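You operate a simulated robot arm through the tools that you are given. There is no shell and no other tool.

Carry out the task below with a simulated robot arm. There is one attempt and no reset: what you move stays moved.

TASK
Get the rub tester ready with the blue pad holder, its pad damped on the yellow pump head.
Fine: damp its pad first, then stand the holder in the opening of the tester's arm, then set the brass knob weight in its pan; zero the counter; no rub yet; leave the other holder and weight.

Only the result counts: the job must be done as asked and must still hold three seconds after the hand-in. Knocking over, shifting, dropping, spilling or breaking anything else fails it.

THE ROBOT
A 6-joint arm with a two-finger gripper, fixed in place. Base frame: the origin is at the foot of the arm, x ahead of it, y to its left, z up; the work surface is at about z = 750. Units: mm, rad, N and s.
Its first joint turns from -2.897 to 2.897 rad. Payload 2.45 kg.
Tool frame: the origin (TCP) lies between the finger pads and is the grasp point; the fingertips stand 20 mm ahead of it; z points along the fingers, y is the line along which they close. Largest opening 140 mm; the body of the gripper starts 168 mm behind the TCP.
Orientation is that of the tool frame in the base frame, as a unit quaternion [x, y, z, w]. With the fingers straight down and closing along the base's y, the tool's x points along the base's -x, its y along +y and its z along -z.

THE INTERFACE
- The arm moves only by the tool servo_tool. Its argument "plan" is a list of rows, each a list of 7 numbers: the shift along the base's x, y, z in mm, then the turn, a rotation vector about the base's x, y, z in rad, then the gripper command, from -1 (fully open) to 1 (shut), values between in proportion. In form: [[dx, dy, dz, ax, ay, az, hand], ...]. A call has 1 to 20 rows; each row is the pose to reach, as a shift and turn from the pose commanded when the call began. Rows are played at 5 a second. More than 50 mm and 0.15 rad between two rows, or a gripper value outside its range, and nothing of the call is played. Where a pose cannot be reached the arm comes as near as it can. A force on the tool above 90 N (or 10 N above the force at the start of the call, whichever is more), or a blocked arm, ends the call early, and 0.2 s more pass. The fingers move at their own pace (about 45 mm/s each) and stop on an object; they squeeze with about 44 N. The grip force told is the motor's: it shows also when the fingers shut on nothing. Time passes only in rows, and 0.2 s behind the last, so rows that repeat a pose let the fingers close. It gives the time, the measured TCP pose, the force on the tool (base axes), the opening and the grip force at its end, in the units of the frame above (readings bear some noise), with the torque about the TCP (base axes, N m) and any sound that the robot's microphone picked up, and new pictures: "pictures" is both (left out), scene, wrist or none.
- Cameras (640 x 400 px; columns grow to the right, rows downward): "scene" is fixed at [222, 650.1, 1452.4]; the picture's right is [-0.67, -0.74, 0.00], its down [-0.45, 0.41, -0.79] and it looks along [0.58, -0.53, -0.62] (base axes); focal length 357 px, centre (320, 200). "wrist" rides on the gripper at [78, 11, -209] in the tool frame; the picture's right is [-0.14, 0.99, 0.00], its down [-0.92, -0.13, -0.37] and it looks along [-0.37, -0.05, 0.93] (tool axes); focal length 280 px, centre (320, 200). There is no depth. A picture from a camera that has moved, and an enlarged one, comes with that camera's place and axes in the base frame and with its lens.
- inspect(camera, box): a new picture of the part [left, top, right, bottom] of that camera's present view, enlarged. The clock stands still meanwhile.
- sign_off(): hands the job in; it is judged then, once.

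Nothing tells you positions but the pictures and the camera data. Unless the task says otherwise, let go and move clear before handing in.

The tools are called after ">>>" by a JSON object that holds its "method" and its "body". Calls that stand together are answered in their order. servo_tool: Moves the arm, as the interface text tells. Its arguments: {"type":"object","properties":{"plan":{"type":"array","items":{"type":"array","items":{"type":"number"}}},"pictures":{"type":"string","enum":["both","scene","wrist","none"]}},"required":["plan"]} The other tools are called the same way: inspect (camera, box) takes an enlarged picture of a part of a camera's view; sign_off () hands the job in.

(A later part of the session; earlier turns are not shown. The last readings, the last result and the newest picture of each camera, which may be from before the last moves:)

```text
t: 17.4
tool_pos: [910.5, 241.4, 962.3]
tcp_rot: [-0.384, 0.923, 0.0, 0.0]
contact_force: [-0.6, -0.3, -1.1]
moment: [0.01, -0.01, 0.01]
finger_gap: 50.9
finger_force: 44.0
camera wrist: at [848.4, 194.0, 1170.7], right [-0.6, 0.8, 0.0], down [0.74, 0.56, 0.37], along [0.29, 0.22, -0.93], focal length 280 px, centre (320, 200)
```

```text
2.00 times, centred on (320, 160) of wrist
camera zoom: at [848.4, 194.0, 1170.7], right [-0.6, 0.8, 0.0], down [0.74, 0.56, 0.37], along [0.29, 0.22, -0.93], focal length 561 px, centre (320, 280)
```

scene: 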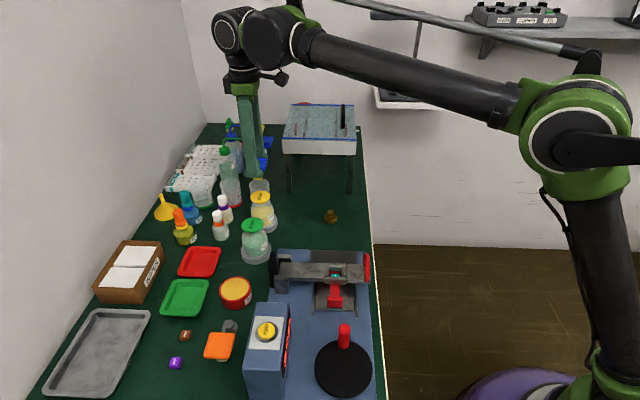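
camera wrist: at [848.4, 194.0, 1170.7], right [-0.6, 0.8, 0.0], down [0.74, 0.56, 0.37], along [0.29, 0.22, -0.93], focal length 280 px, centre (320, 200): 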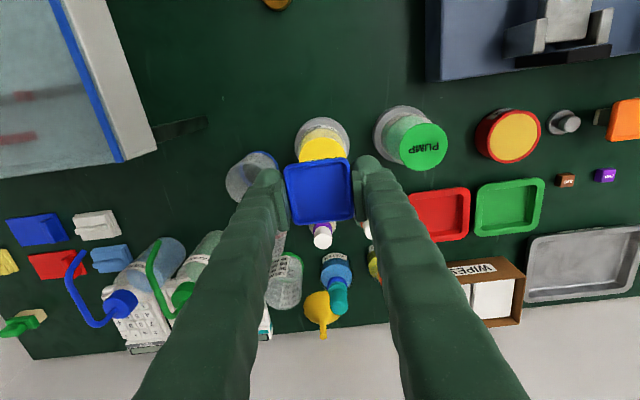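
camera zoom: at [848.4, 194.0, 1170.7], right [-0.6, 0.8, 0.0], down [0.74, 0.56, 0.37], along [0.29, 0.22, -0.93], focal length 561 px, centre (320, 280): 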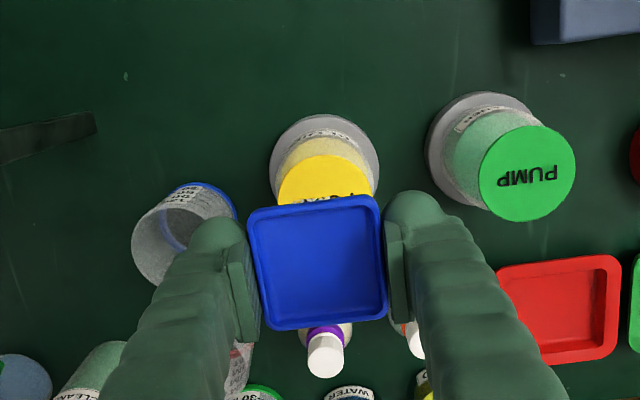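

The pad is now visibly yellow (damped) and the bottle stayed in place. I'll carry the holder over to the tester, turning it on the way to see the shank's other face.

>>> {"method": "servo_tool", "body": {"plan": [[-41, 4, 5, 0, 0, -0.098, 1], [-82, 8, 10, 0, 0, -0.196, 1], [-124, 12, 15, 0, 0, -0.295, 1], [-165, 16, 20, 0, 0, -0.393, 1], [-206, 20, 20, 0, 0, -0.491, 1], [-248, 24, 20, 0, 0, -0.589, 1], [-289, 28, 20, 0, 0, -0.687, 1], [-330, 31, 20, 0, 0, -0.785, 1], [-330, 31, 20, 0, 0, -0.785, 1]]}}

>>> {"method": "inspect", "body": {"camera": "scene", "box": [270, 130, 390, 310]}}

>>> {"method": "inspect", "body": {"camera": "wrist", "box": [200, 60, 440, 260]}}

```text
t: 19.4
tool_pos: [580.1, 273.4, 982.1]
tcp_rot: [0.0, 1.0, 0.0, 0.0]
contact_force: [-0.5, -0.6, -1.3]
moment: [-0.01, -0.03, -0.02]
finger_gap: 50.5
finger_force: 43.4
camera wrist: at [502.7, 283.1, 1190.5], right [0.14, 0.99, 0.0], down [0.92, -0.13, 0.37], along [0.37, -0.05, -0.93], focal length 280 px, centre (320, 200)
```

scene: 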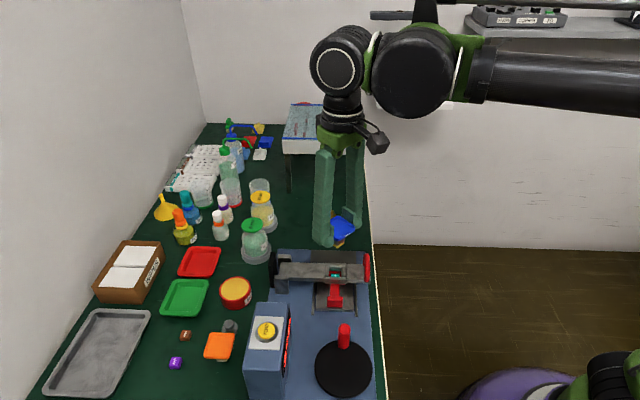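
wrist: 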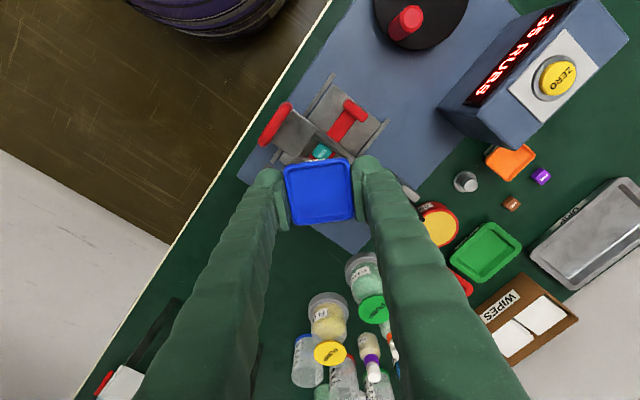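

```text
2.22 times, centred on (330, 220) of scene
camera zoom: at [222.0, 650.1, 1452.4], right [-0.67, -0.74, 0.0], down [-0.45, 0.41, -0.79], along [0.58, -0.53, -0.62], focal length 794 px, centre (298, 156)
```

zoom: 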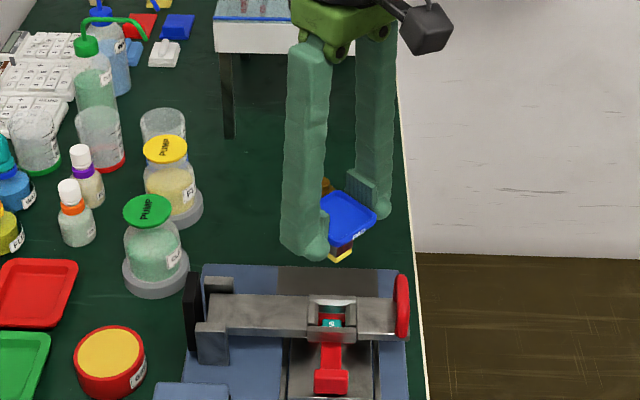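

```text
2.00 times, centred on (320, 160) of wrist
camera zoom: at [502.7, 283.1, 1190.5], right [0.14, 0.99, 0.0], down [0.92, -0.13, 0.37], along [0.37, -0.05, -0.93], focal length 561 px, centre (320, 280)
```

zoom: 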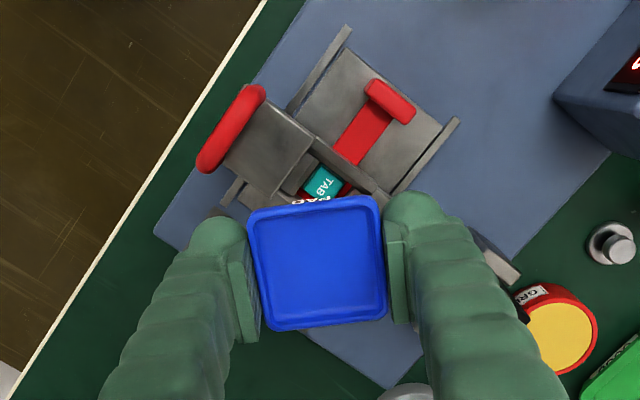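

>>> {"method": "inspect", "body": {"camera": "scene", "box": [315, 205, 365, 255]}}

>>> {"method": "inspect", "body": {"camera": "scene", "box": [300, 250, 380, 320]}}

>>> {"method": "inspect", "body": {"camera": "wrist", "box": [250, 70, 400, 170]}}

```text
8.00 times, centred on (340, 230) of scene
camera zoom: at [222.0, 650.1, 1452.4], right [-0.67, -0.74, 0.0], down [-0.45, 0.41, -0.79], along [0.58, -0.53, -0.62], focal length 2857 px, centre (160, -40)
```

zoom: 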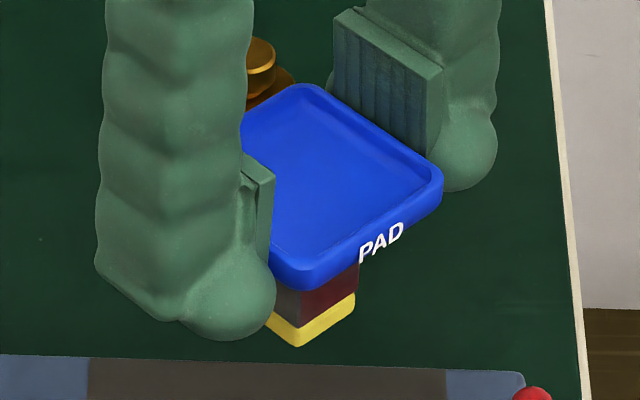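

```text
5.71 times, centred on (340, 285) of scene
camera zoom: at [222.0, 650.1, 1452.4], right [-0.67, -0.74, 0.0], down [-0.45, 0.41, -0.79], along [0.58, -0.53, -0.62], focal length 2041 px, centre (206, -286)
```

zoom: 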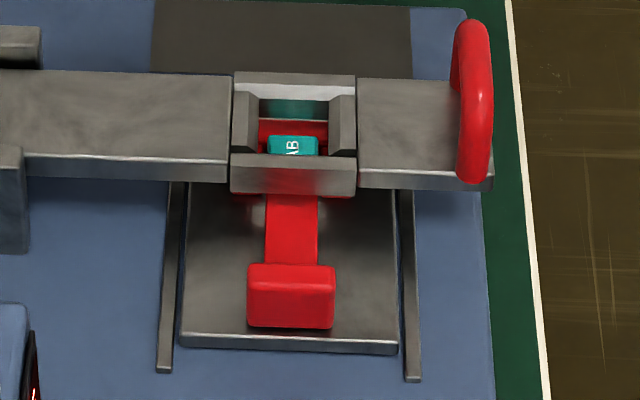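

```text
4.00 times, centred on (325, 120) of wrist
camera zoom: at [502.7, 283.1, 1190.5], right [0.14, 0.99, 0.0], down [0.92, -0.13, 0.37], along [0.37, -0.05, -0.93], focal length 1122 px, centre (300, 520)
```

zoom: 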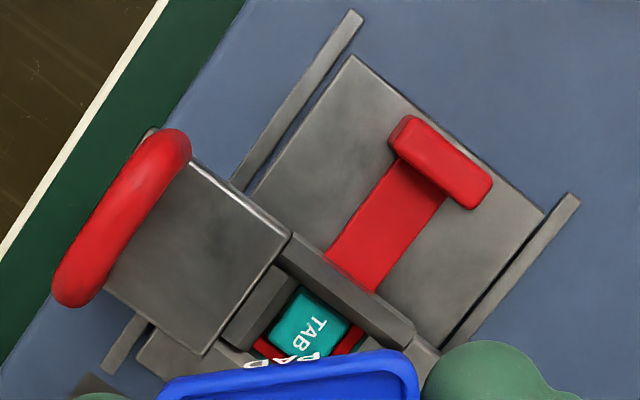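

The shank is a ~23 mm square, and the opening looks ~28 mm. I'll place the wrist camera straight over the opening (back at 45° yaw) to measure its centre without parallax.

>>> {"method": "servo_tool", "body": {"plan": [[10, 8, 0, 0, 0, 0.131, 1], [21, 16, 0, 0, 0, 0.262, 1], [31, 24, -5, 0, 0, 0.393, 1], [42, 32, -10, 0, 0, 0.524, 1], [52, 40, -15, 0, 0, 0.655, 1], [62.8, 47.9, -20, 0, 0, 0.785, 1], [62.8, 47.9, -20, 0, 0, 0.785, 1], [62.8, 47.9, -20, 0, 0, 0.785, 1]]}}

>>> {"method": "inspect", "body": {"camera": "wrist", "box": [260, 40, 380, 140]}}

>>> {"method": "inspect", "body": {"camera": "wrist", "box": [200, 20, 440, 220]}}

```text
t: 21.2
tool_pos: [644.1, 321.8, 962.5]
tcp_rot: [-0.383, 0.924, 0.0, 0.0]
contact_force: [0.0, -0.6, -1.3]
moment: [0.01, -0.01, -0.02]
finger_gap: 50.5
finger_force: 43.9
camera wrist: at [582.0, 273.5, 1171.2], right [-0.6, 0.8, 0.0], down [0.74, 0.56, 0.37], along [0.29, 0.22, -0.93], focal length 280 px, centre (320, 200)
```

scene: 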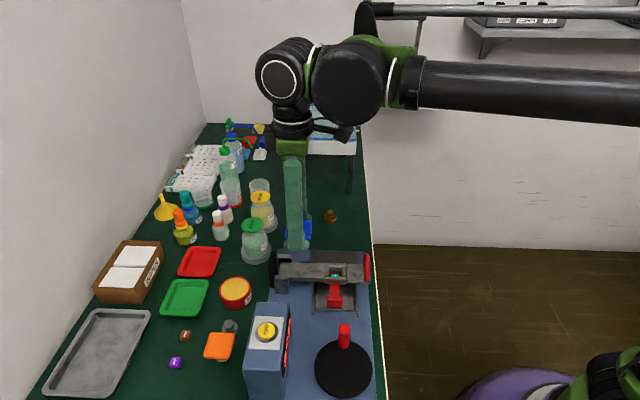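
wrist: 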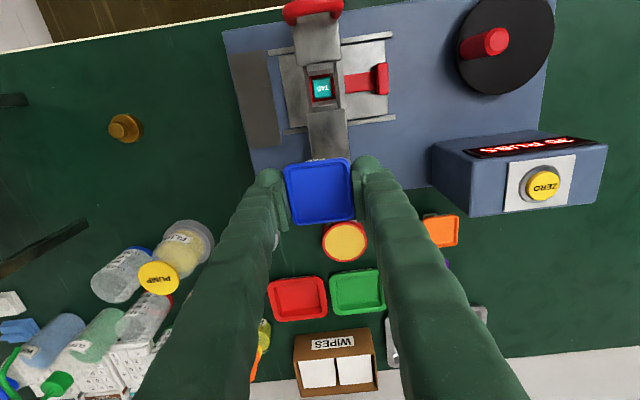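

```text
4.00 times, centred on (320, 90) of wrist
camera zoom: at [582.0, 273.5, 1171.2], right [-0.6, 0.8, 0.0], down [0.74, 0.56, 0.37], along [0.29, 0.22, -0.93], focal length 1122 px, centre (320, 640)
```

zoom: 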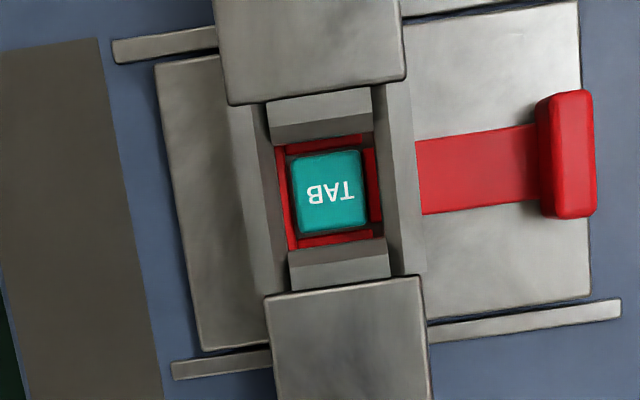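

```text
2.00 times, centred on (320, 120) of wrist
camera zoom: at [582.0, 273.5, 1171.2], right [-0.6, 0.8, 0.0], down [0.74, 0.56, 0.37], along [0.29, 0.22, -0.93], focal length 561 px, centre (320, 360)
```

zoom: 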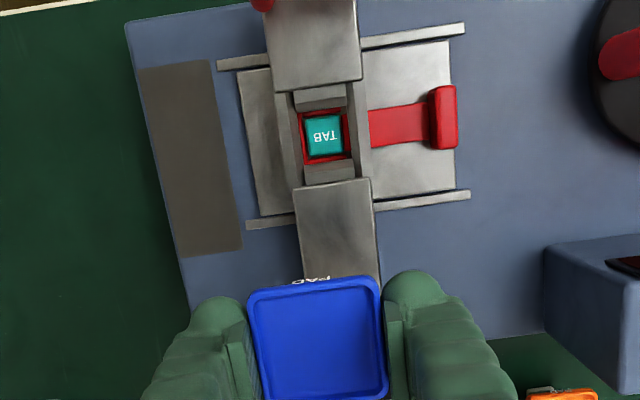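

>>> {"method": "inspect", "body": {"camera": "wrist", "box": [298, 58, 348, 118]}}

>>> {"method": "inspect", "body": {"camera": "wrist", "box": [270, 0, 410, 170]}}

```text
6.67 times, centred on (323, 88) of wrist
camera zoom: at [582.0, 273.5, 1171.2], right [-0.6, 0.8, 0.0], down [0.74, 0.56, 0.37], along [0.29, 0.22, -0.93], focal length 1869 px, centre (300, 947)
```

zoom: 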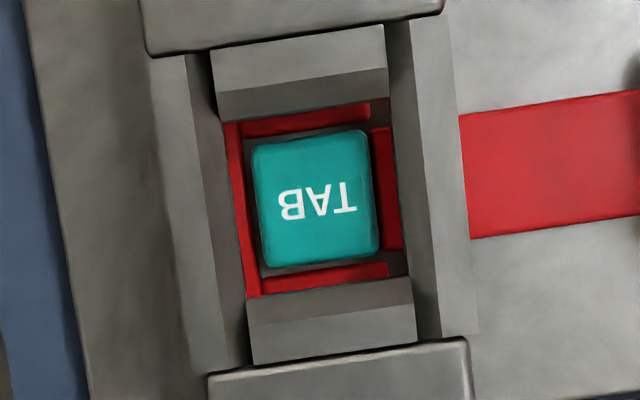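

```text
2.35 times, centred on (340, 85) of wrist
camera zoom: at [582.0, 273.5, 1171.2], right [-0.6, 0.8, 0.0], down [0.74, 0.56, 0.37], along [0.29, 0.22, -0.93], focal length 660 px, centre (273, 471)
```

zoom: 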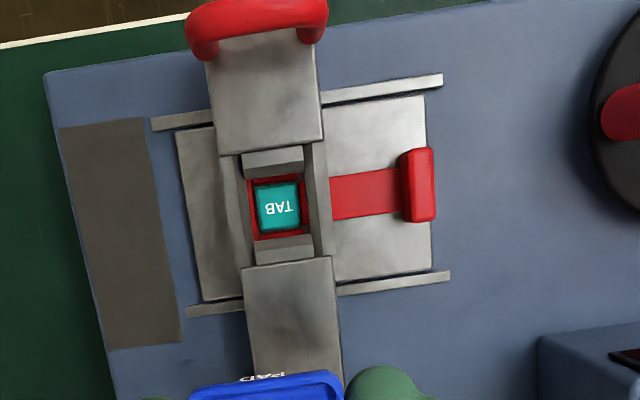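

The opening is 28×28 mm at ~45.8°, centred at about (579.3, 276.7), with the TAB key just below. I'll move the holder above it and pause just above the arm to verify.

>>> {"method": "servo_tool", "body": {"plan": [[-32, -23, 0, 0, 0, 0, 1], [-64.7, -45.7, 0, 0, 0, 0, 1], [-64.7, -45.7, -15, 0, 0, 0, 1], [-64.7, -45.7, -30, 0, 0, 0, 1], [-64.7, -45.7, -45, 0, 0, 0, 1], [-64.7, -45.7, -45, 0, 0, 0, 1], [-64.7, -45.7, -45, 0, 0, 0, 1]]}}

>>> {"method": "inspect", "body": {"camera": "scene", "box": [300, 230, 380, 310]}}

>>> {"method": "inspect", "body": {"camera": "wrist", "box": [240, 60, 400, 240]}}

```text
t: 22.8
tool_pos: [579.1, 275.7, 917.2]
tcp_rot: [-0.383, 0.924, 0.0, -0.001]
contact_force: [-0.9, 0.1, -0.6]
moment: [0.04, 0.02, -0.03]
finger_gap: 50.5
finger_force: 44.1
camera wrist: at [516.5, 227.8, 1126.1], right [-0.6, 0.8, 0.0], down [0.74, 0.56, 0.37], along [0.29, 0.22, -0.93], focal length 280 px, centre (320, 200)
```

scene: 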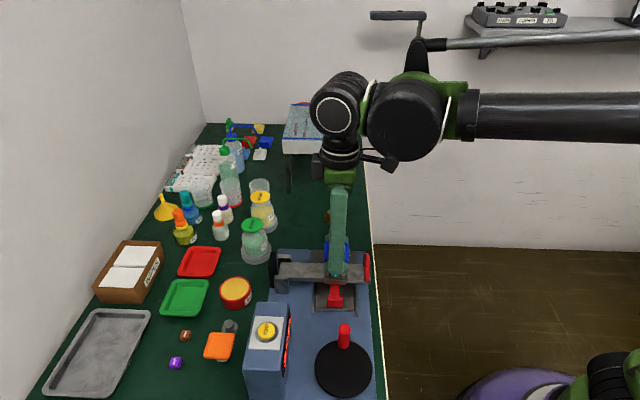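
wrist: 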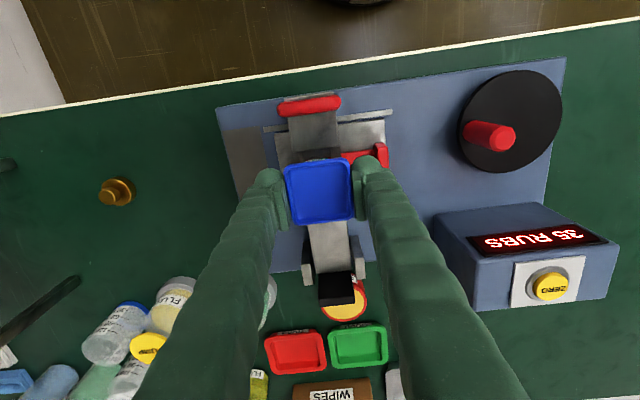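

```text
5.00 times, centred on (340, 270) of scene
camera zoom: at [222.0, 650.1, 1452.4], right [-0.67, -0.74, 0.0], down [-0.45, 0.41, -0.79], along [0.58, -0.53, -0.62], focal length 1786 px, centre (220, -150)
```

zoom: 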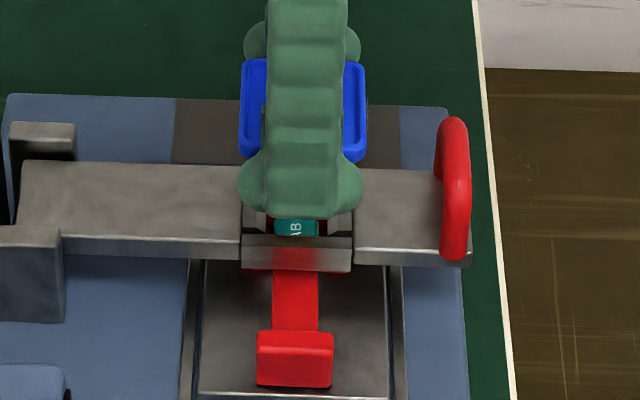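

```text
2.22 times, centred on (320, 150) of wrist
camera zoom: at [516.5, 227.8, 1126.1], right [-0.6, 0.8, 0.0], down [0.74, 0.56, 0.37], along [0.29, 0.22, -0.93], focal length 623 px, centre (320, 311)
```

zoom: 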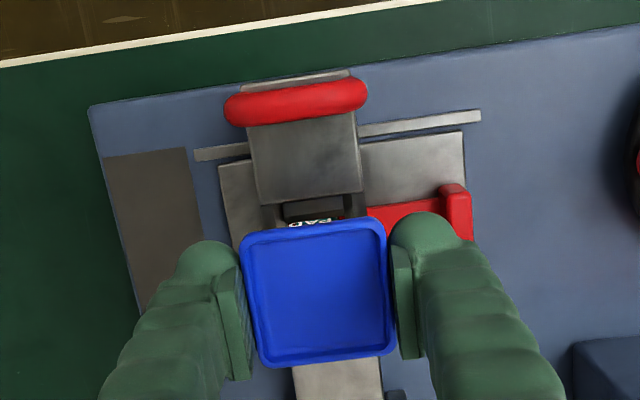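

The pan and opening are aligned within about 1 mm in both directions. I'll lower the holder in short steps, watching force for any edge contact.

>>> {"method": "servo_tool", "body": {"plan": [[0.4, 0.2, -4, 0, 0, 0, 1], [0.4, 0.2, -8, 0, 0, 0, 1], [0.4, 0.2, -11, 0, 0, 0, 1], [0.4, 0.2, -14, 0, 0, 0, 1]], "pictures": "none"}}

>>> {"method": "inspect", "body": {"camera": "scene", "box": [300, 230, 380, 310]}}

```text
t: 23.8
tool_pos: [580.0, 275.5, 903.8]
tcp_rot: [-0.382, 0.924, 0.0, 0.0]
contact_force: [-0.7, -0.4, -1.9]
moment: [0.0, 0.0, -0.02]
finger_gap: 50.7
finger_force: 44.1
```

```text
5.00 times, centred on (340, 270) of scene
camera zoom: at [222.0, 650.1, 1452.4], right [-0.67, -0.74, 0.0], down [-0.45, 0.41, -0.79], along [0.58, -0.53, -0.62], focal length 1786 px, centre (220, -150)
```

zoom: 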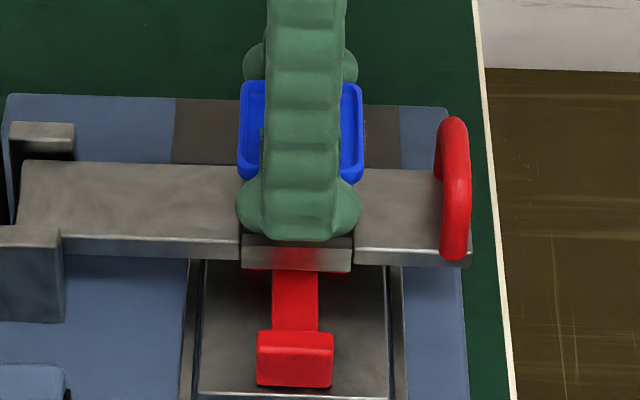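

>>> {"method": "servo_tool", "body": {"plan": [[0, 0, -2, 0, 0, 0, 1], [0, 0, -4, 0, 0, 0, 1], [0, 0, -6, 0, 0, 0, 1]], "pictures": "none"}}

```text
t: 24.6
tool_pos: [579.9, 276.4, 897.5]
tcp_rot: [-0.382, 0.924, 0.0, 0.0]
contact_force: [-0.3, 0.7, -1.1]
moment: [0.01, 0.01, 0.0]
finger_gap: 50.8
finger_force: 43.9
```

>>> {"method": "servo_tool", "body": {"plan": [[0, 0, -2, 0, 0, 0, 1], [0, 0, -4, 0, 0, 0, 1], [0, 0, -6, 0, 0, 0, 1]], "pictures": "none"}}

>>> {"method": "inspect", "body": {"camera": "scene", "box": [300, 230, 380, 310]}}

>>> {"method": "inspect", "body": {"camera": "wrist", "box": [240, 60, 400, 240]}}

```text
t: 25.4
tool_pos: [579.8, 276.4, 891.8]
tcp_rot: [-0.382, 0.924, 0.0, 0.0]
contact_force: [0.0, 0.0, -0.5]
moment: [-0.01, 0.01, 0.02]
finger_gap: 50.4
finger_force: 43.8
```

```text
5.00 times, centred on (340, 270) of scene
camera zoom: at [222.0, 650.1, 1452.4], right [-0.67, -0.74, 0.0], down [-0.45, 0.41, -0.79], along [0.58, -0.53, -0.62], focal length 1786 px, centre (220, -150)
```

zoom: 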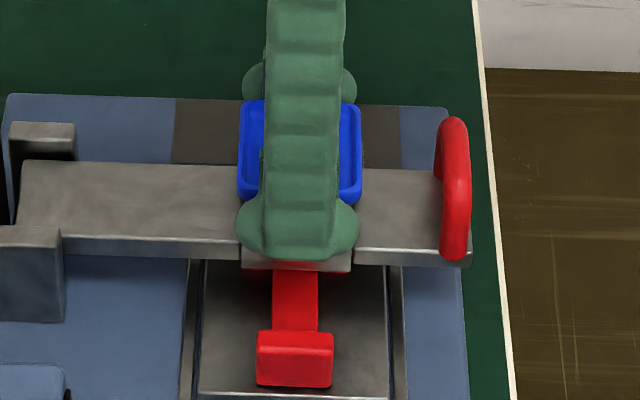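

```text
2.22 times, centred on (320, 150) of wrist
camera zoom: at [517.1, 227.8, 1100.4], right [-0.6, 0.8, 0.0], down [0.74, 0.56, 0.37], along [0.29, 0.22, -0.93], focal length 623 px, centre (320, 311)
```

zoom: 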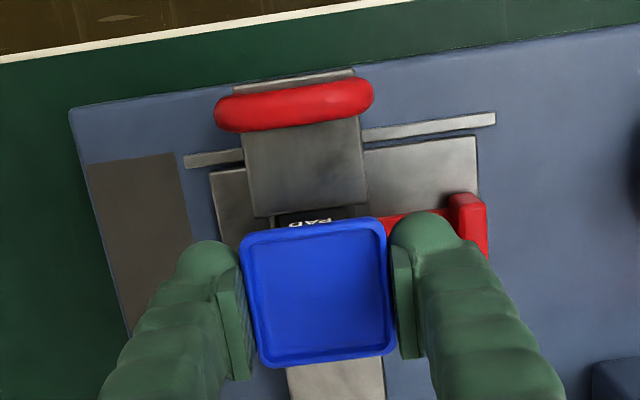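

>>> {"method": "servo_tool", "body": {"plan": [[0, 0, -2, 0, 0, 0, 1], [0, 0, -4, 0, 0, 0, 1], [0, 0, -4, 0, 0, 0, 1]], "pictures": "none"}}

```text
t: 26.2
tool_pos: [580.9, 275.7, 887.6]
tcp_rot: [-0.383, 0.924, 0.0, 0.0]
contact_force: [0.4, 0.6, -1.7]
moment: [-0.02, -0.02, 0.03]
finger_gap: 50.9
finger_force: 43.7
```

>>> {"method": "servo_tool", "body": {"plan": [[0, 0, -2, 0, 0, 0, 1], [0, 0, -4, 0, 0, 0, 1], [0, 0, -4, 0, 0, 0, 1]], "pictures": "none"}}

```text
t: 27.0
tool_pos: [578.8, 275.7, 883.2]
tcp_rot: [-0.382, 0.924, 0.0, 0.0]
contact_force: [0.3, -0.1, -0.3]
moment: [0.0, -0.03, 0.02]
finger_gap: 50.8
finger_force: 43.8
```

>>> {"method": "servo_tool", "body": {"plan": [[0, 0, -1.5, 0, 0, 0, 1], [0, 0, -3, 0, 0, 0, 1], [0, 0, -3, 0, 0, 0, 1]], "pictures": "none"}}

>>> {"method": "inspect", "body": {"camera": "scene", "box": [300, 230, 380, 310]}}

>>> {"method": "inspect", "body": {"camera": "wrist", "box": [240, 60, 400, 240]}}

```text
t: 27.8
tool_pos: [580.1, 275.9, 880.8]
tcp_rot: [-0.383, 0.924, 0.0, 0.001]
contact_force: [1.0, 0.7, 18.6]
moment: [0.0, -0.08, 0.04]
finger_gap: 50.8
finger_force: 44.4
```

```text
5.00 times, centred on (340, 270) of scene
camera zoom: at [222.0, 650.1, 1452.4], right [-0.67, -0.74, 0.0], down [-0.45, 0.41, -0.79], along [0.58, -0.53, -0.62], focal length 1786 px, centre (220, -150)
```

zoom: 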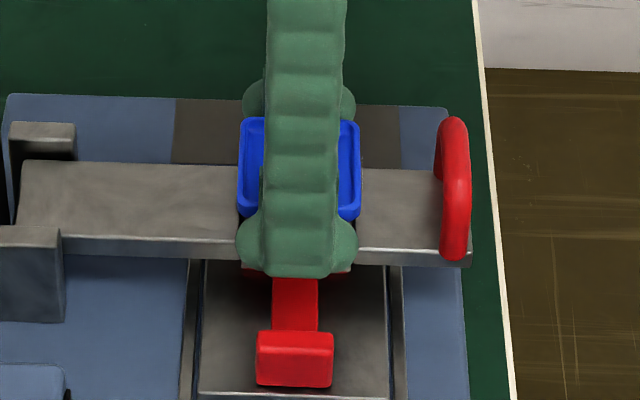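

```text
2.22 times, centred on (320, 150) of wrist
camera zoom: at [516.9, 227.8, 1089.7], right [-0.6, 0.8, 0.0], down [0.74, 0.56, 0.37], along [0.29, 0.22, -0.93], focal length 623 px, centre (320, 311)
```

zoom: 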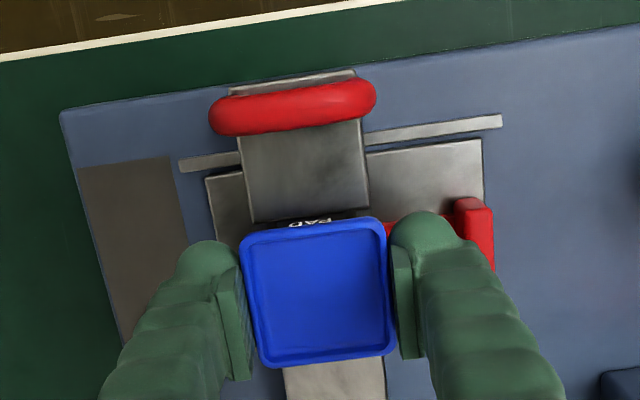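

The pad has landed on the key at about z 831 (18 N), well inside the opening. I'll ease the pressure, open the fingers a little and rise straight up.

>>> {"method": "servo_tool", "body": {"plan": [[0, 0, 1, 0, 0, 0, 1], [0, 0, 1, 0, 0, 0, 0.2], [0, 0, 1, 0, 0, 0, 0.1], [0, 0, 1, 0, 0, 0, 0.05], [0, 0, 1, 0, 0, 0, 0]]}}

>>> {"method": "inspect", "body": {"camera": "scene", "box": [300, 230, 380, 310]}}

>>> {"method": "inspect", "body": {"camera": "wrist", "box": [240, 60, 400, 240]}}

```text
t: 29.0
tool_pos: [581.0, 276.1, 882.0]
tcp_rot: [-0.383, 0.924, 0.001, 0.0]
contact_force: [0.5, 0.3, -0.4]
moment: [0.0, 0.0, -0.02]
finger_gap: 70.1
finger_force: 0.1
camera wrist: at [517.1, 227.8, 1090.3], right [-0.6, 0.8, 0.0], down [0.74, 0.56, 0.37], along [0.29, 0.22, -0.93], focal length 280 px, centre (320, 200)
```

scene: 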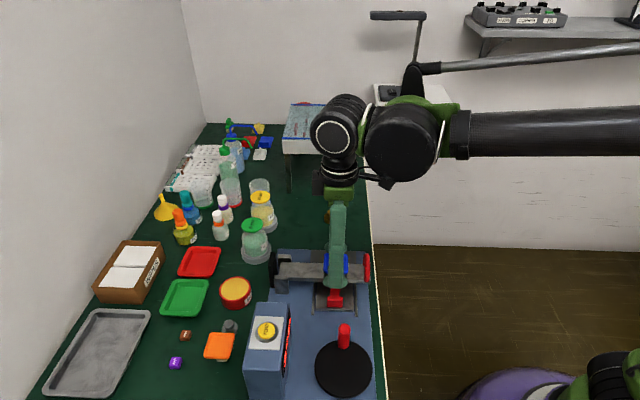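
wrist: 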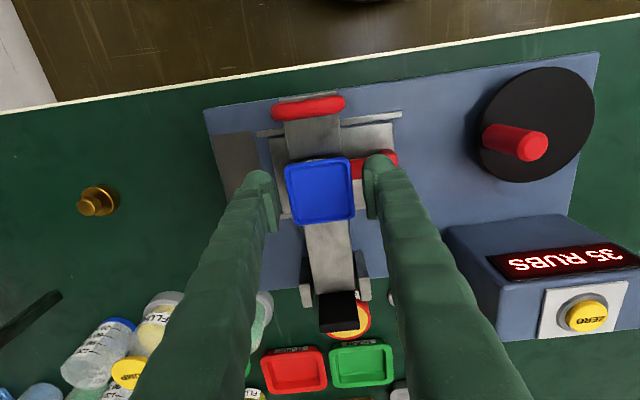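

```text
5.00 times, centred on (340, 270) of scene
camera zoom: at [222.0, 650.1, 1452.4], right [-0.67, -0.74, 0.0], down [-0.45, 0.41, -0.79], along [0.58, -0.53, -0.62], focal length 1786 px, centre (220, -150)
```

zoom: 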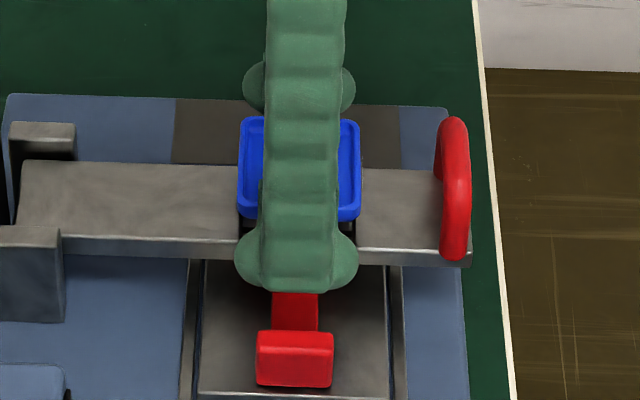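

```text
2.22 times, centred on (320, 150) of wrist
camera zoom: at [517.1, 227.8, 1090.3], right [-0.6, 0.8, 0.0], down [0.74, 0.56, 0.37], along [0.29, 0.22, -0.93], focal length 623 px, centre (320, 311)
```

zoom: 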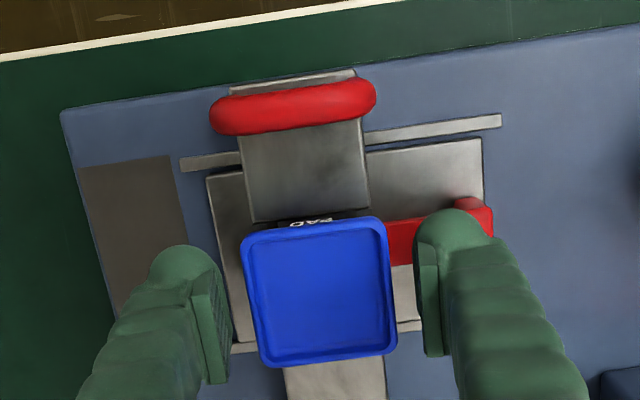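

The holder stands in the opening, released. I'll rise clear and view it from directly above to get its exact pan centre for the weight.

>>> {"method": "servo_tool", "body": {"plan": [[0, 0, 10, 0, 0, 0, 0], [0, 0, 30, 0, 0, 0, 0], [0, 0, 60, 0, 0, 0, 0], [0, 0, 81, 0, 0, 0, 0], [31, 24, 81, 0, 0, 0, 0], [63, 47.4, 81, 0, 0, 0, 0], [63, 47.4, 81, 0, 0, 0, 0], [63, 47.4, 81, 0, 0, 0, 0]]}}

>>> {"method": "inspect", "body": {"camera": "wrist", "box": [260, 30, 380, 150]}}

>>> {"method": "inspect", "body": {"camera": "scene", "box": [300, 230, 380, 310]}}

```text
t: 30.8
tool_pos: [643.4, 325.1, 962.9]
tcp_rot: [-0.383, 0.924, 0.001, 0.0]
contact_force: [0.0, 1.5, 0.6]
moment: [0.0, 0.02, 0.0]
finger_gap: 70.0
finger_force: 0.1
camera wrist: at [579.9, 275.4, 1171.7], right [-0.6, 0.8, 0.0], down [0.74, 0.56, 0.37], along [0.29, 0.22, -0.93], focal length 280 px, centre (320, 200)
```

scene: 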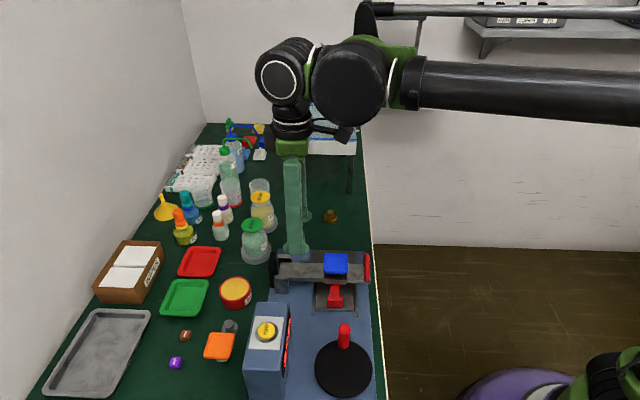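
wrist: 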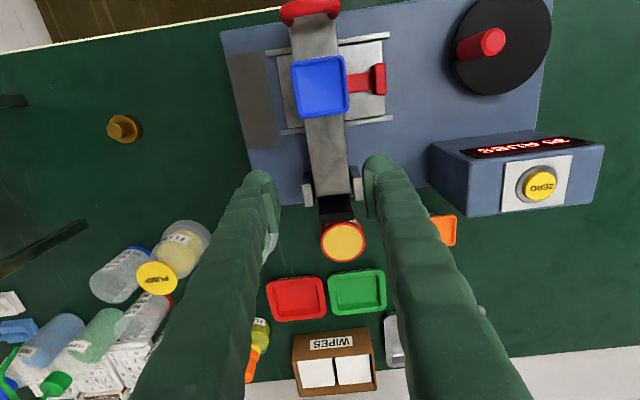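

```text
3.33 times, centred on (320, 90) of wrist
camera zoom: at [579.9, 275.4, 1171.7], right [-0.6, 0.8, 0.0], down [0.74, 0.56, 0.37], along [0.29, 0.22, -0.93], focal length 935 px, centre (320, 567)
```

zoom: 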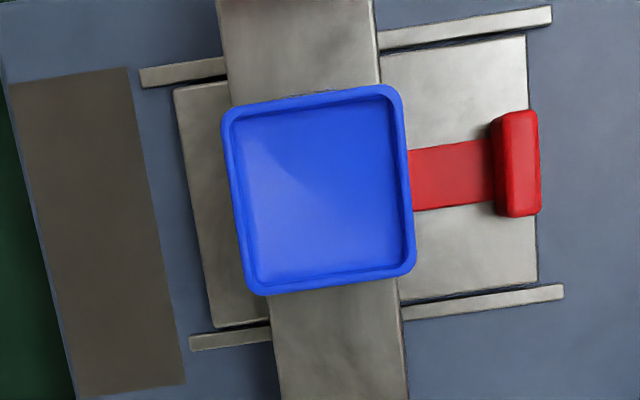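

```text
5.00 times, centred on (340, 270) of scene
camera zoom: at [222.0, 650.1, 1452.4], right [-0.67, -0.74, 0.0], down [-0.45, 0.41, -0.79], along [0.58, -0.53, -0.62], focal length 1786 px, centre (220, -150)
```

zoom: 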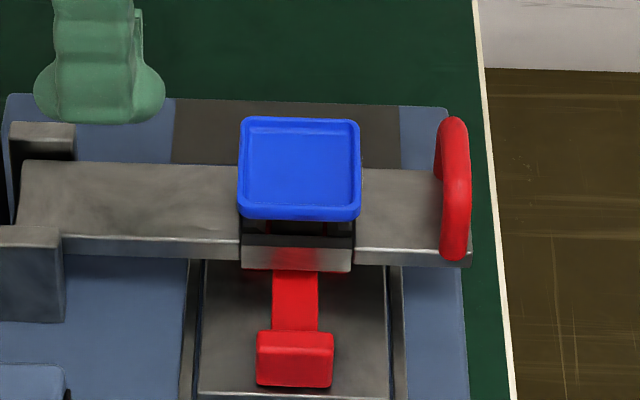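

The holder stands level in the opening with its pan centred near (579.5, 277). Next I'll place the wrist camera straight over the brass weight to measure it.

>>> {"method": "servo_tool", "body": {"plan": [[30, -27, 0, 0, 0, 0, 0], [60, -55, 0, 0, 0, 0, 0], [90, -83, 0, 0, 0, 0, 0], [120, -110, 0, 0, 0, 0, 0], [150, -138, 0, 0, 0, 0, 0], [180, -165, -15, 0, 0, 0, 0], [210.3, -192.9, -43, 0, 0, 0, 0.2], [210.3, -192.9, -43, 0, 0, 0, 0.2], [210.3, -192.9, -43, 0, 0, 0, 0.2]]}}

>>> {"method": "inspect", "body": {"camera": "wrist", "box": [280, 50, 360, 130]}}

>>> {"method": "inspect", "body": {"camera": "scene", "box": [305, 195, 355, 235]}}

```text
t: 32.8
tool_pos: [854.2, 130.3, 918.8]
tcp_rot: [-0.382, 0.924, 0.001, 0.0]
contact_force: [0.0, 0.0, -0.9]
moment: [0.01, 0.0, 0.0]
finger_gap: 56.1
finger_force: 0.1
camera wrist: at [791.4, 81.7, 1128.3], right [-0.6, 0.8, 0.0], down [0.74, 0.56, 0.37], along [0.29, 0.22, -0.93], focal length 280 px, centre (320, 200)
```

scene: 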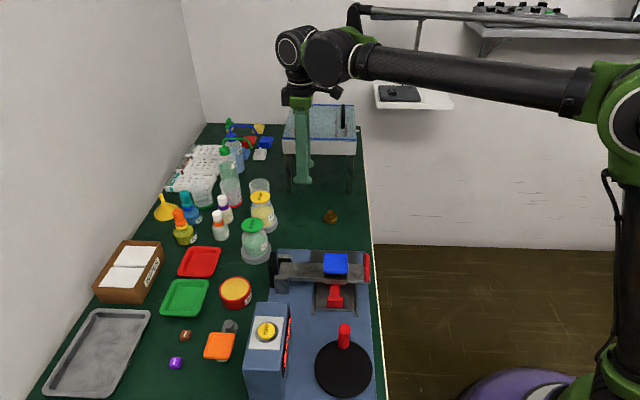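
wrist: 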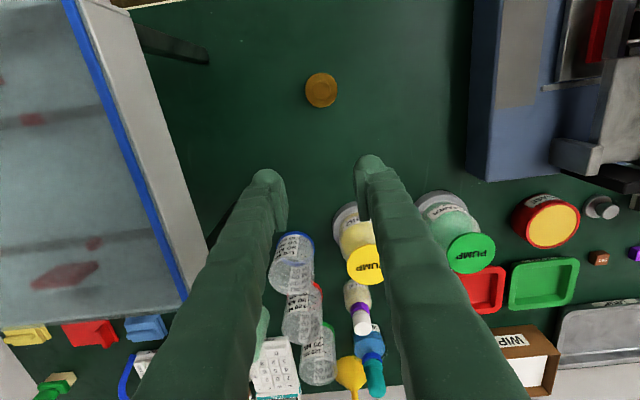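

```text
5.00 times, centred on (320, 90) of wrist
camera zoom: at [791.4, 81.7, 1128.3], right [-0.6, 0.8, 0.0], down [0.74, 0.56, 0.37], along [0.29, 0.22, -0.93], focal length 1402 px, centre (320, 750)
```

zoom: 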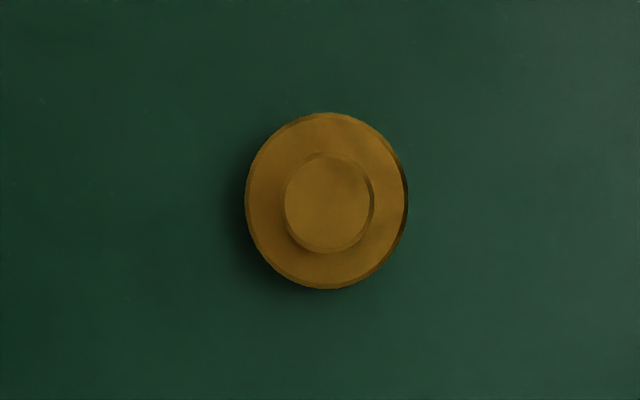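

```text
10.00 times, centred on (330, 215) of scene
camera zoom: at [222.0, 650.1, 1452.4], right [-0.67, -0.74, 0.0], down [-0.45, 0.41, -0.79], along [0.58, -0.53, -0.62], focal length 3571 px, centre (220, 50)
```

zoom: 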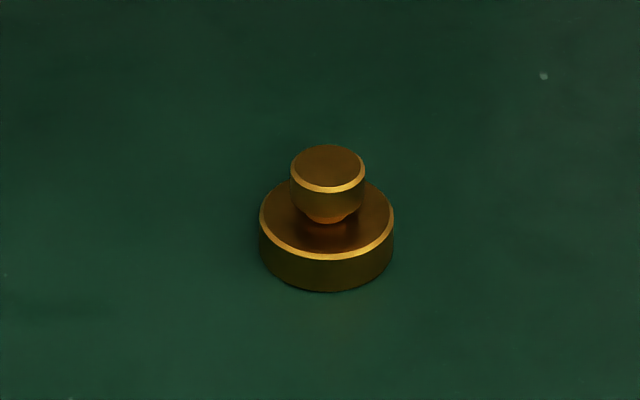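

The weight's disc is ~39 mm, knob ~21 mm, centred at (791, 86.5), knob spanning about z 770–783. I'll move over it with fingers partly open and check before descending.

>>> {"method": "servo_tool", "body": {"plan": [[-20, -15, -20, 0, 0, 0, 0.25], [-41, -30, -40, 0, 0, 0, 0.25], [-62, -44.9, -65, 0, 0, 0, 0.25], [-62, -44.9, -90, 0, 0, 0, 0.25], [-62, -44.9, -90, 0, 0, 0, 0.25]]}}

>>> {"method": "inspect", "body": {"camera": "wrist", "box": [250, 110, 390, 230]}}

>>> {"method": "inspect", "body": {"camera": "scene", "box": [300, 180, 360, 240]}}

```text
t: 34.0
tool_pos: [791.3, 86.0, 828.2]
tcp_rot: [-0.382, 0.924, 0.001, 0.0]
contact_force: [0.5, -1.3, -1.1]
moment: [0.01, 0.03, -0.05]
finger_gap: 52.3
finger_force: 0.1
camera wrist: at [728.2, 37.8, 1037.4], right [-0.6, 0.8, 0.0], down [0.74, 0.56, 0.37], along [0.29, 0.22, -0.93], focal length 280 px, centre (320, 200)
```

scene: 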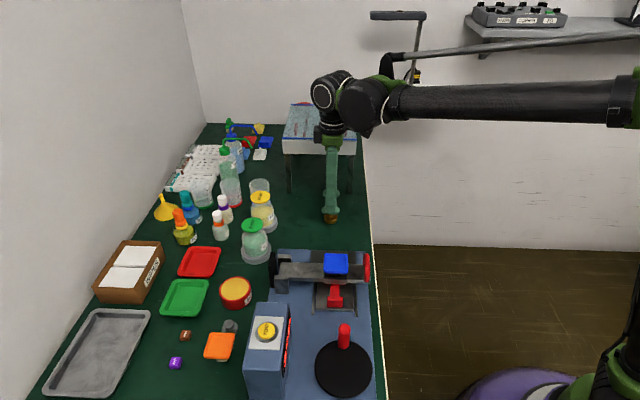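
wrist: 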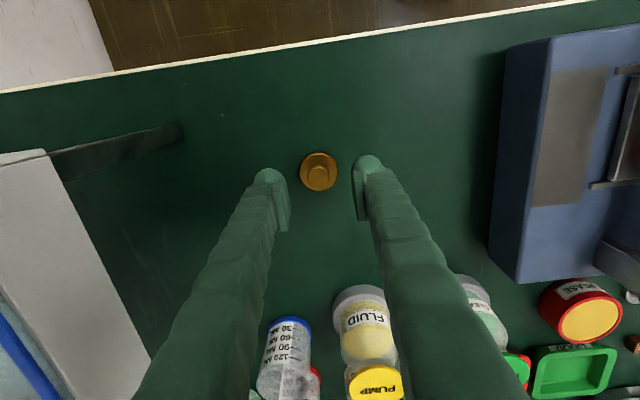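

```text
3.33 times, centred on (320, 170) of wrist
camera zoom: at [728.2, 37.8, 1037.4], right [-0.6, 0.8, 0.0], down [0.74, 0.56, 0.37], along [0.29, 0.22, -0.93], focal length 935 px, centre (320, 300)
```

zoom: 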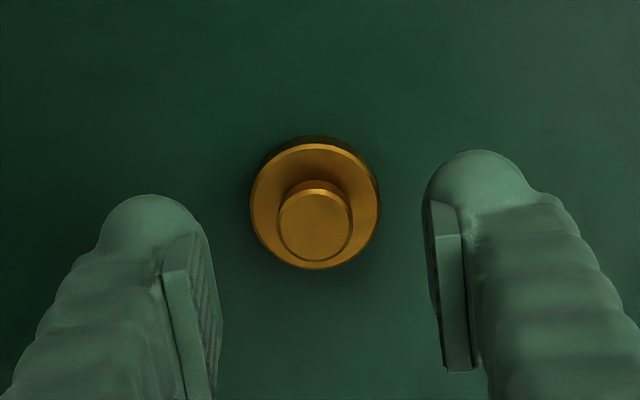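

```text
6.67 times, centred on (330, 210) of scene
camera zoom: at [222.0, 650.1, 1452.4], right [-0.67, -0.74, 0.0], down [-0.45, 0.41, -0.79], along [0.58, -0.53, -0.62], focal length 2381 px, centre (253, 133)
```

zoom: 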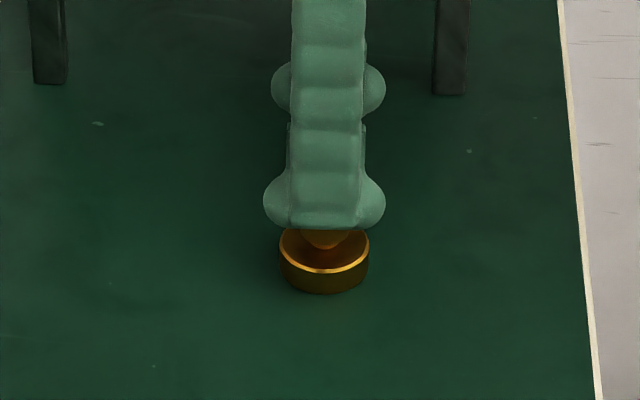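

The knob is about 1.4 mm off centre laterally; I'll correct that, descend so the tips sit just above the disc, and close on the knob.

>>> {"method": "servo_tool", "body": {"plan": [[1.3, -0.8, -10, 0, 0, 0, 0.25], [1.3, -0.8, -25, 0, 0, 0, 0.25], [1.3, -0.8, -40, 0, 0, 0, 0.25], [1.3, -0.8, -40, 0, 0, 0, 0.25], [1.3, -0.8, -40, 0, 0, 0, 0.5], [1.3, -0.8, -40, 0, 0, 0, 1], [1.3, -0.8, -40, 0, 0, 0, 1], [1.3, -0.8, -40, 0, 0, 0, 1]]}}

>>> {"method": "inspect", "body": {"camera": "wrist", "box": [250, 110, 390, 230]}}

>>> {"method": "inspect", "body": {"camera": "scene", "box": [300, 180, 360, 240]}}

```text
t: 35.8
tool_pos: [793.8, 84.8, 789.5]
tcp_rot: [-0.382, 0.924, 0.0, 0.0]
contact_force: [-0.7, 0.8, 0.2]
moment: [0.02, 0.0, 0.03]
finger_gap: 20.2
finger_force: 41.8
camera wrist: at [729.9, 36.2, 997.7], right [-0.6, 0.8, 0.0], down [0.74, 0.56, 0.37], along [0.29, 0.22, -0.93], focal length 280 px, centre (320, 200)
```

scene: 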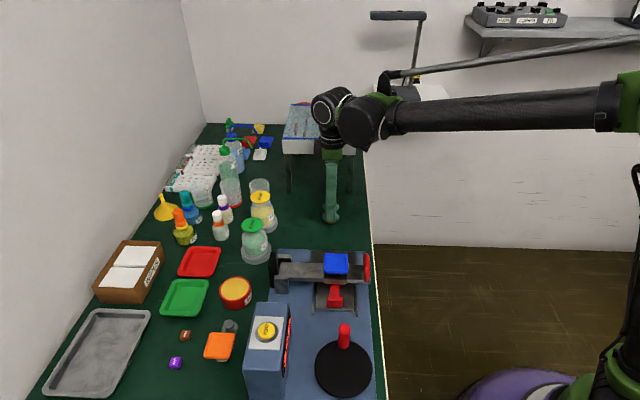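
wrist: 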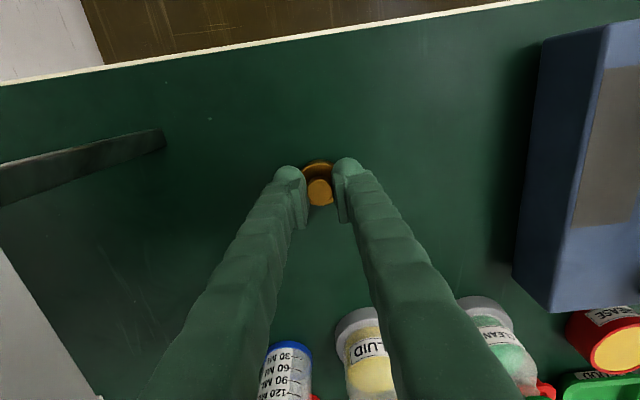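

```text
3.33 times, centred on (320, 170) of wrist
camera zoom: at [729.9, 36.2, 997.7], right [-0.6, 0.8, 0.0], down [0.74, 0.56, 0.37], along [0.29, 0.22, -0.93], focal length 935 px, centre (320, 300)
```

zoom: 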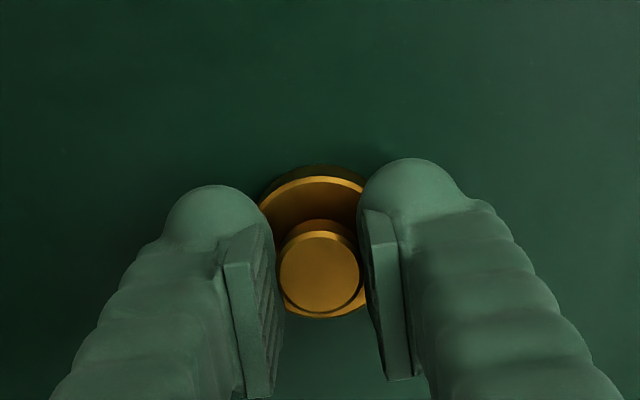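

```text
6.67 times, centred on (330, 210) of scene
camera zoom: at [222.0, 650.1, 1452.4], right [-0.67, -0.74, 0.0], down [-0.45, 0.41, -0.79], along [0.58, -0.53, -0.62], focal length 2381 px, centre (253, 133)
```

zoom: 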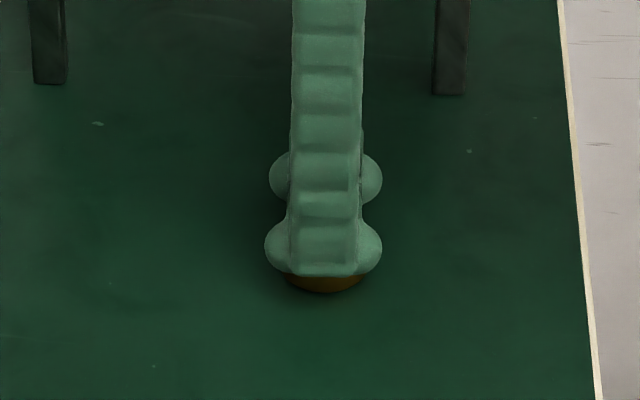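

The knob is held at 20.2 mm, and the weight is centred on the tool axis. Lifting straight up and checking that it hangs level.

>>> {"method": "servo_tool", "body": {"plan": [[0, 0, 4, 0, 0, 0, 1], [0, 0, 15, 0, 0, 0, 1], [0, 0, 40, 0, 0, 0, 1], [0, 0, 80, 0, 0, 0, 1], [0, 0, 120, 0, 0, 0, 1], [0, 0, 160, 0, 0, 0, 1], [0, 0, 175, 0, 0, 0, 1], [0, 0, 175, 0, 0, 0, 1]]}}

>>> {"method": "inspect", "body": {"camera": "wrist", "box": [250, 110, 390, 230]}}

>>> {"method": "inspect", "body": {"camera": "scene", "box": [300, 130, 360, 190]}}

```text
t: 37.6
tool_pos: [793.6, 85.3, 964.4]
tcp_rot: [-0.382, 0.924, -0.001, 0.0]
contact_force: [0.8, -0.9, -2.2]
moment: [-0.01, -0.01, -0.03]
finger_gap: 20.7
finger_force: 43.9
camera wrist: at [730.5, 36.1, 1173.5], right [-0.6, 0.8, 0.0], down [0.74, 0.56, 0.37], along [0.29, 0.22, -0.93], focal length 280 px, centre (320, 200)
```

scene: 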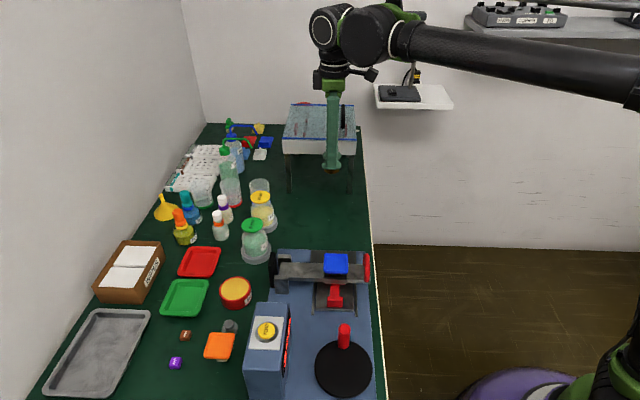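
wrist: 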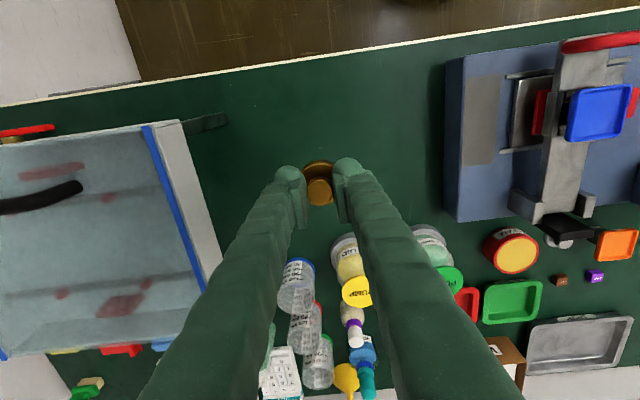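

```text
3.33 times, centred on (320, 170) of wrist
camera zoom: at [730.5, 36.1, 1173.5], right [-0.6, 0.8, 0.0], down [0.74, 0.56, 0.37], along [0.29, 0.22, -0.93], focal length 935 px, centre (320, 300)
```

zoom: 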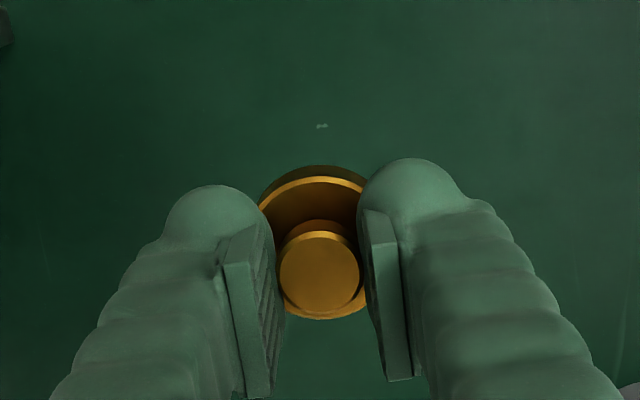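

```text
6.67 times, centred on (330, 160) of scene
camera zoom: at [222.0, 650.1, 1452.4], right [-0.67, -0.74, 0.0], down [-0.45, 0.41, -0.79], along [0.58, -0.53, -0.62], focal length 2381 px, centre (253, 467)
```

zoom: 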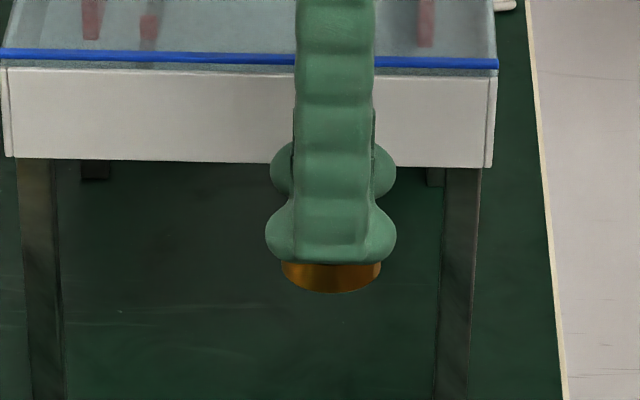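

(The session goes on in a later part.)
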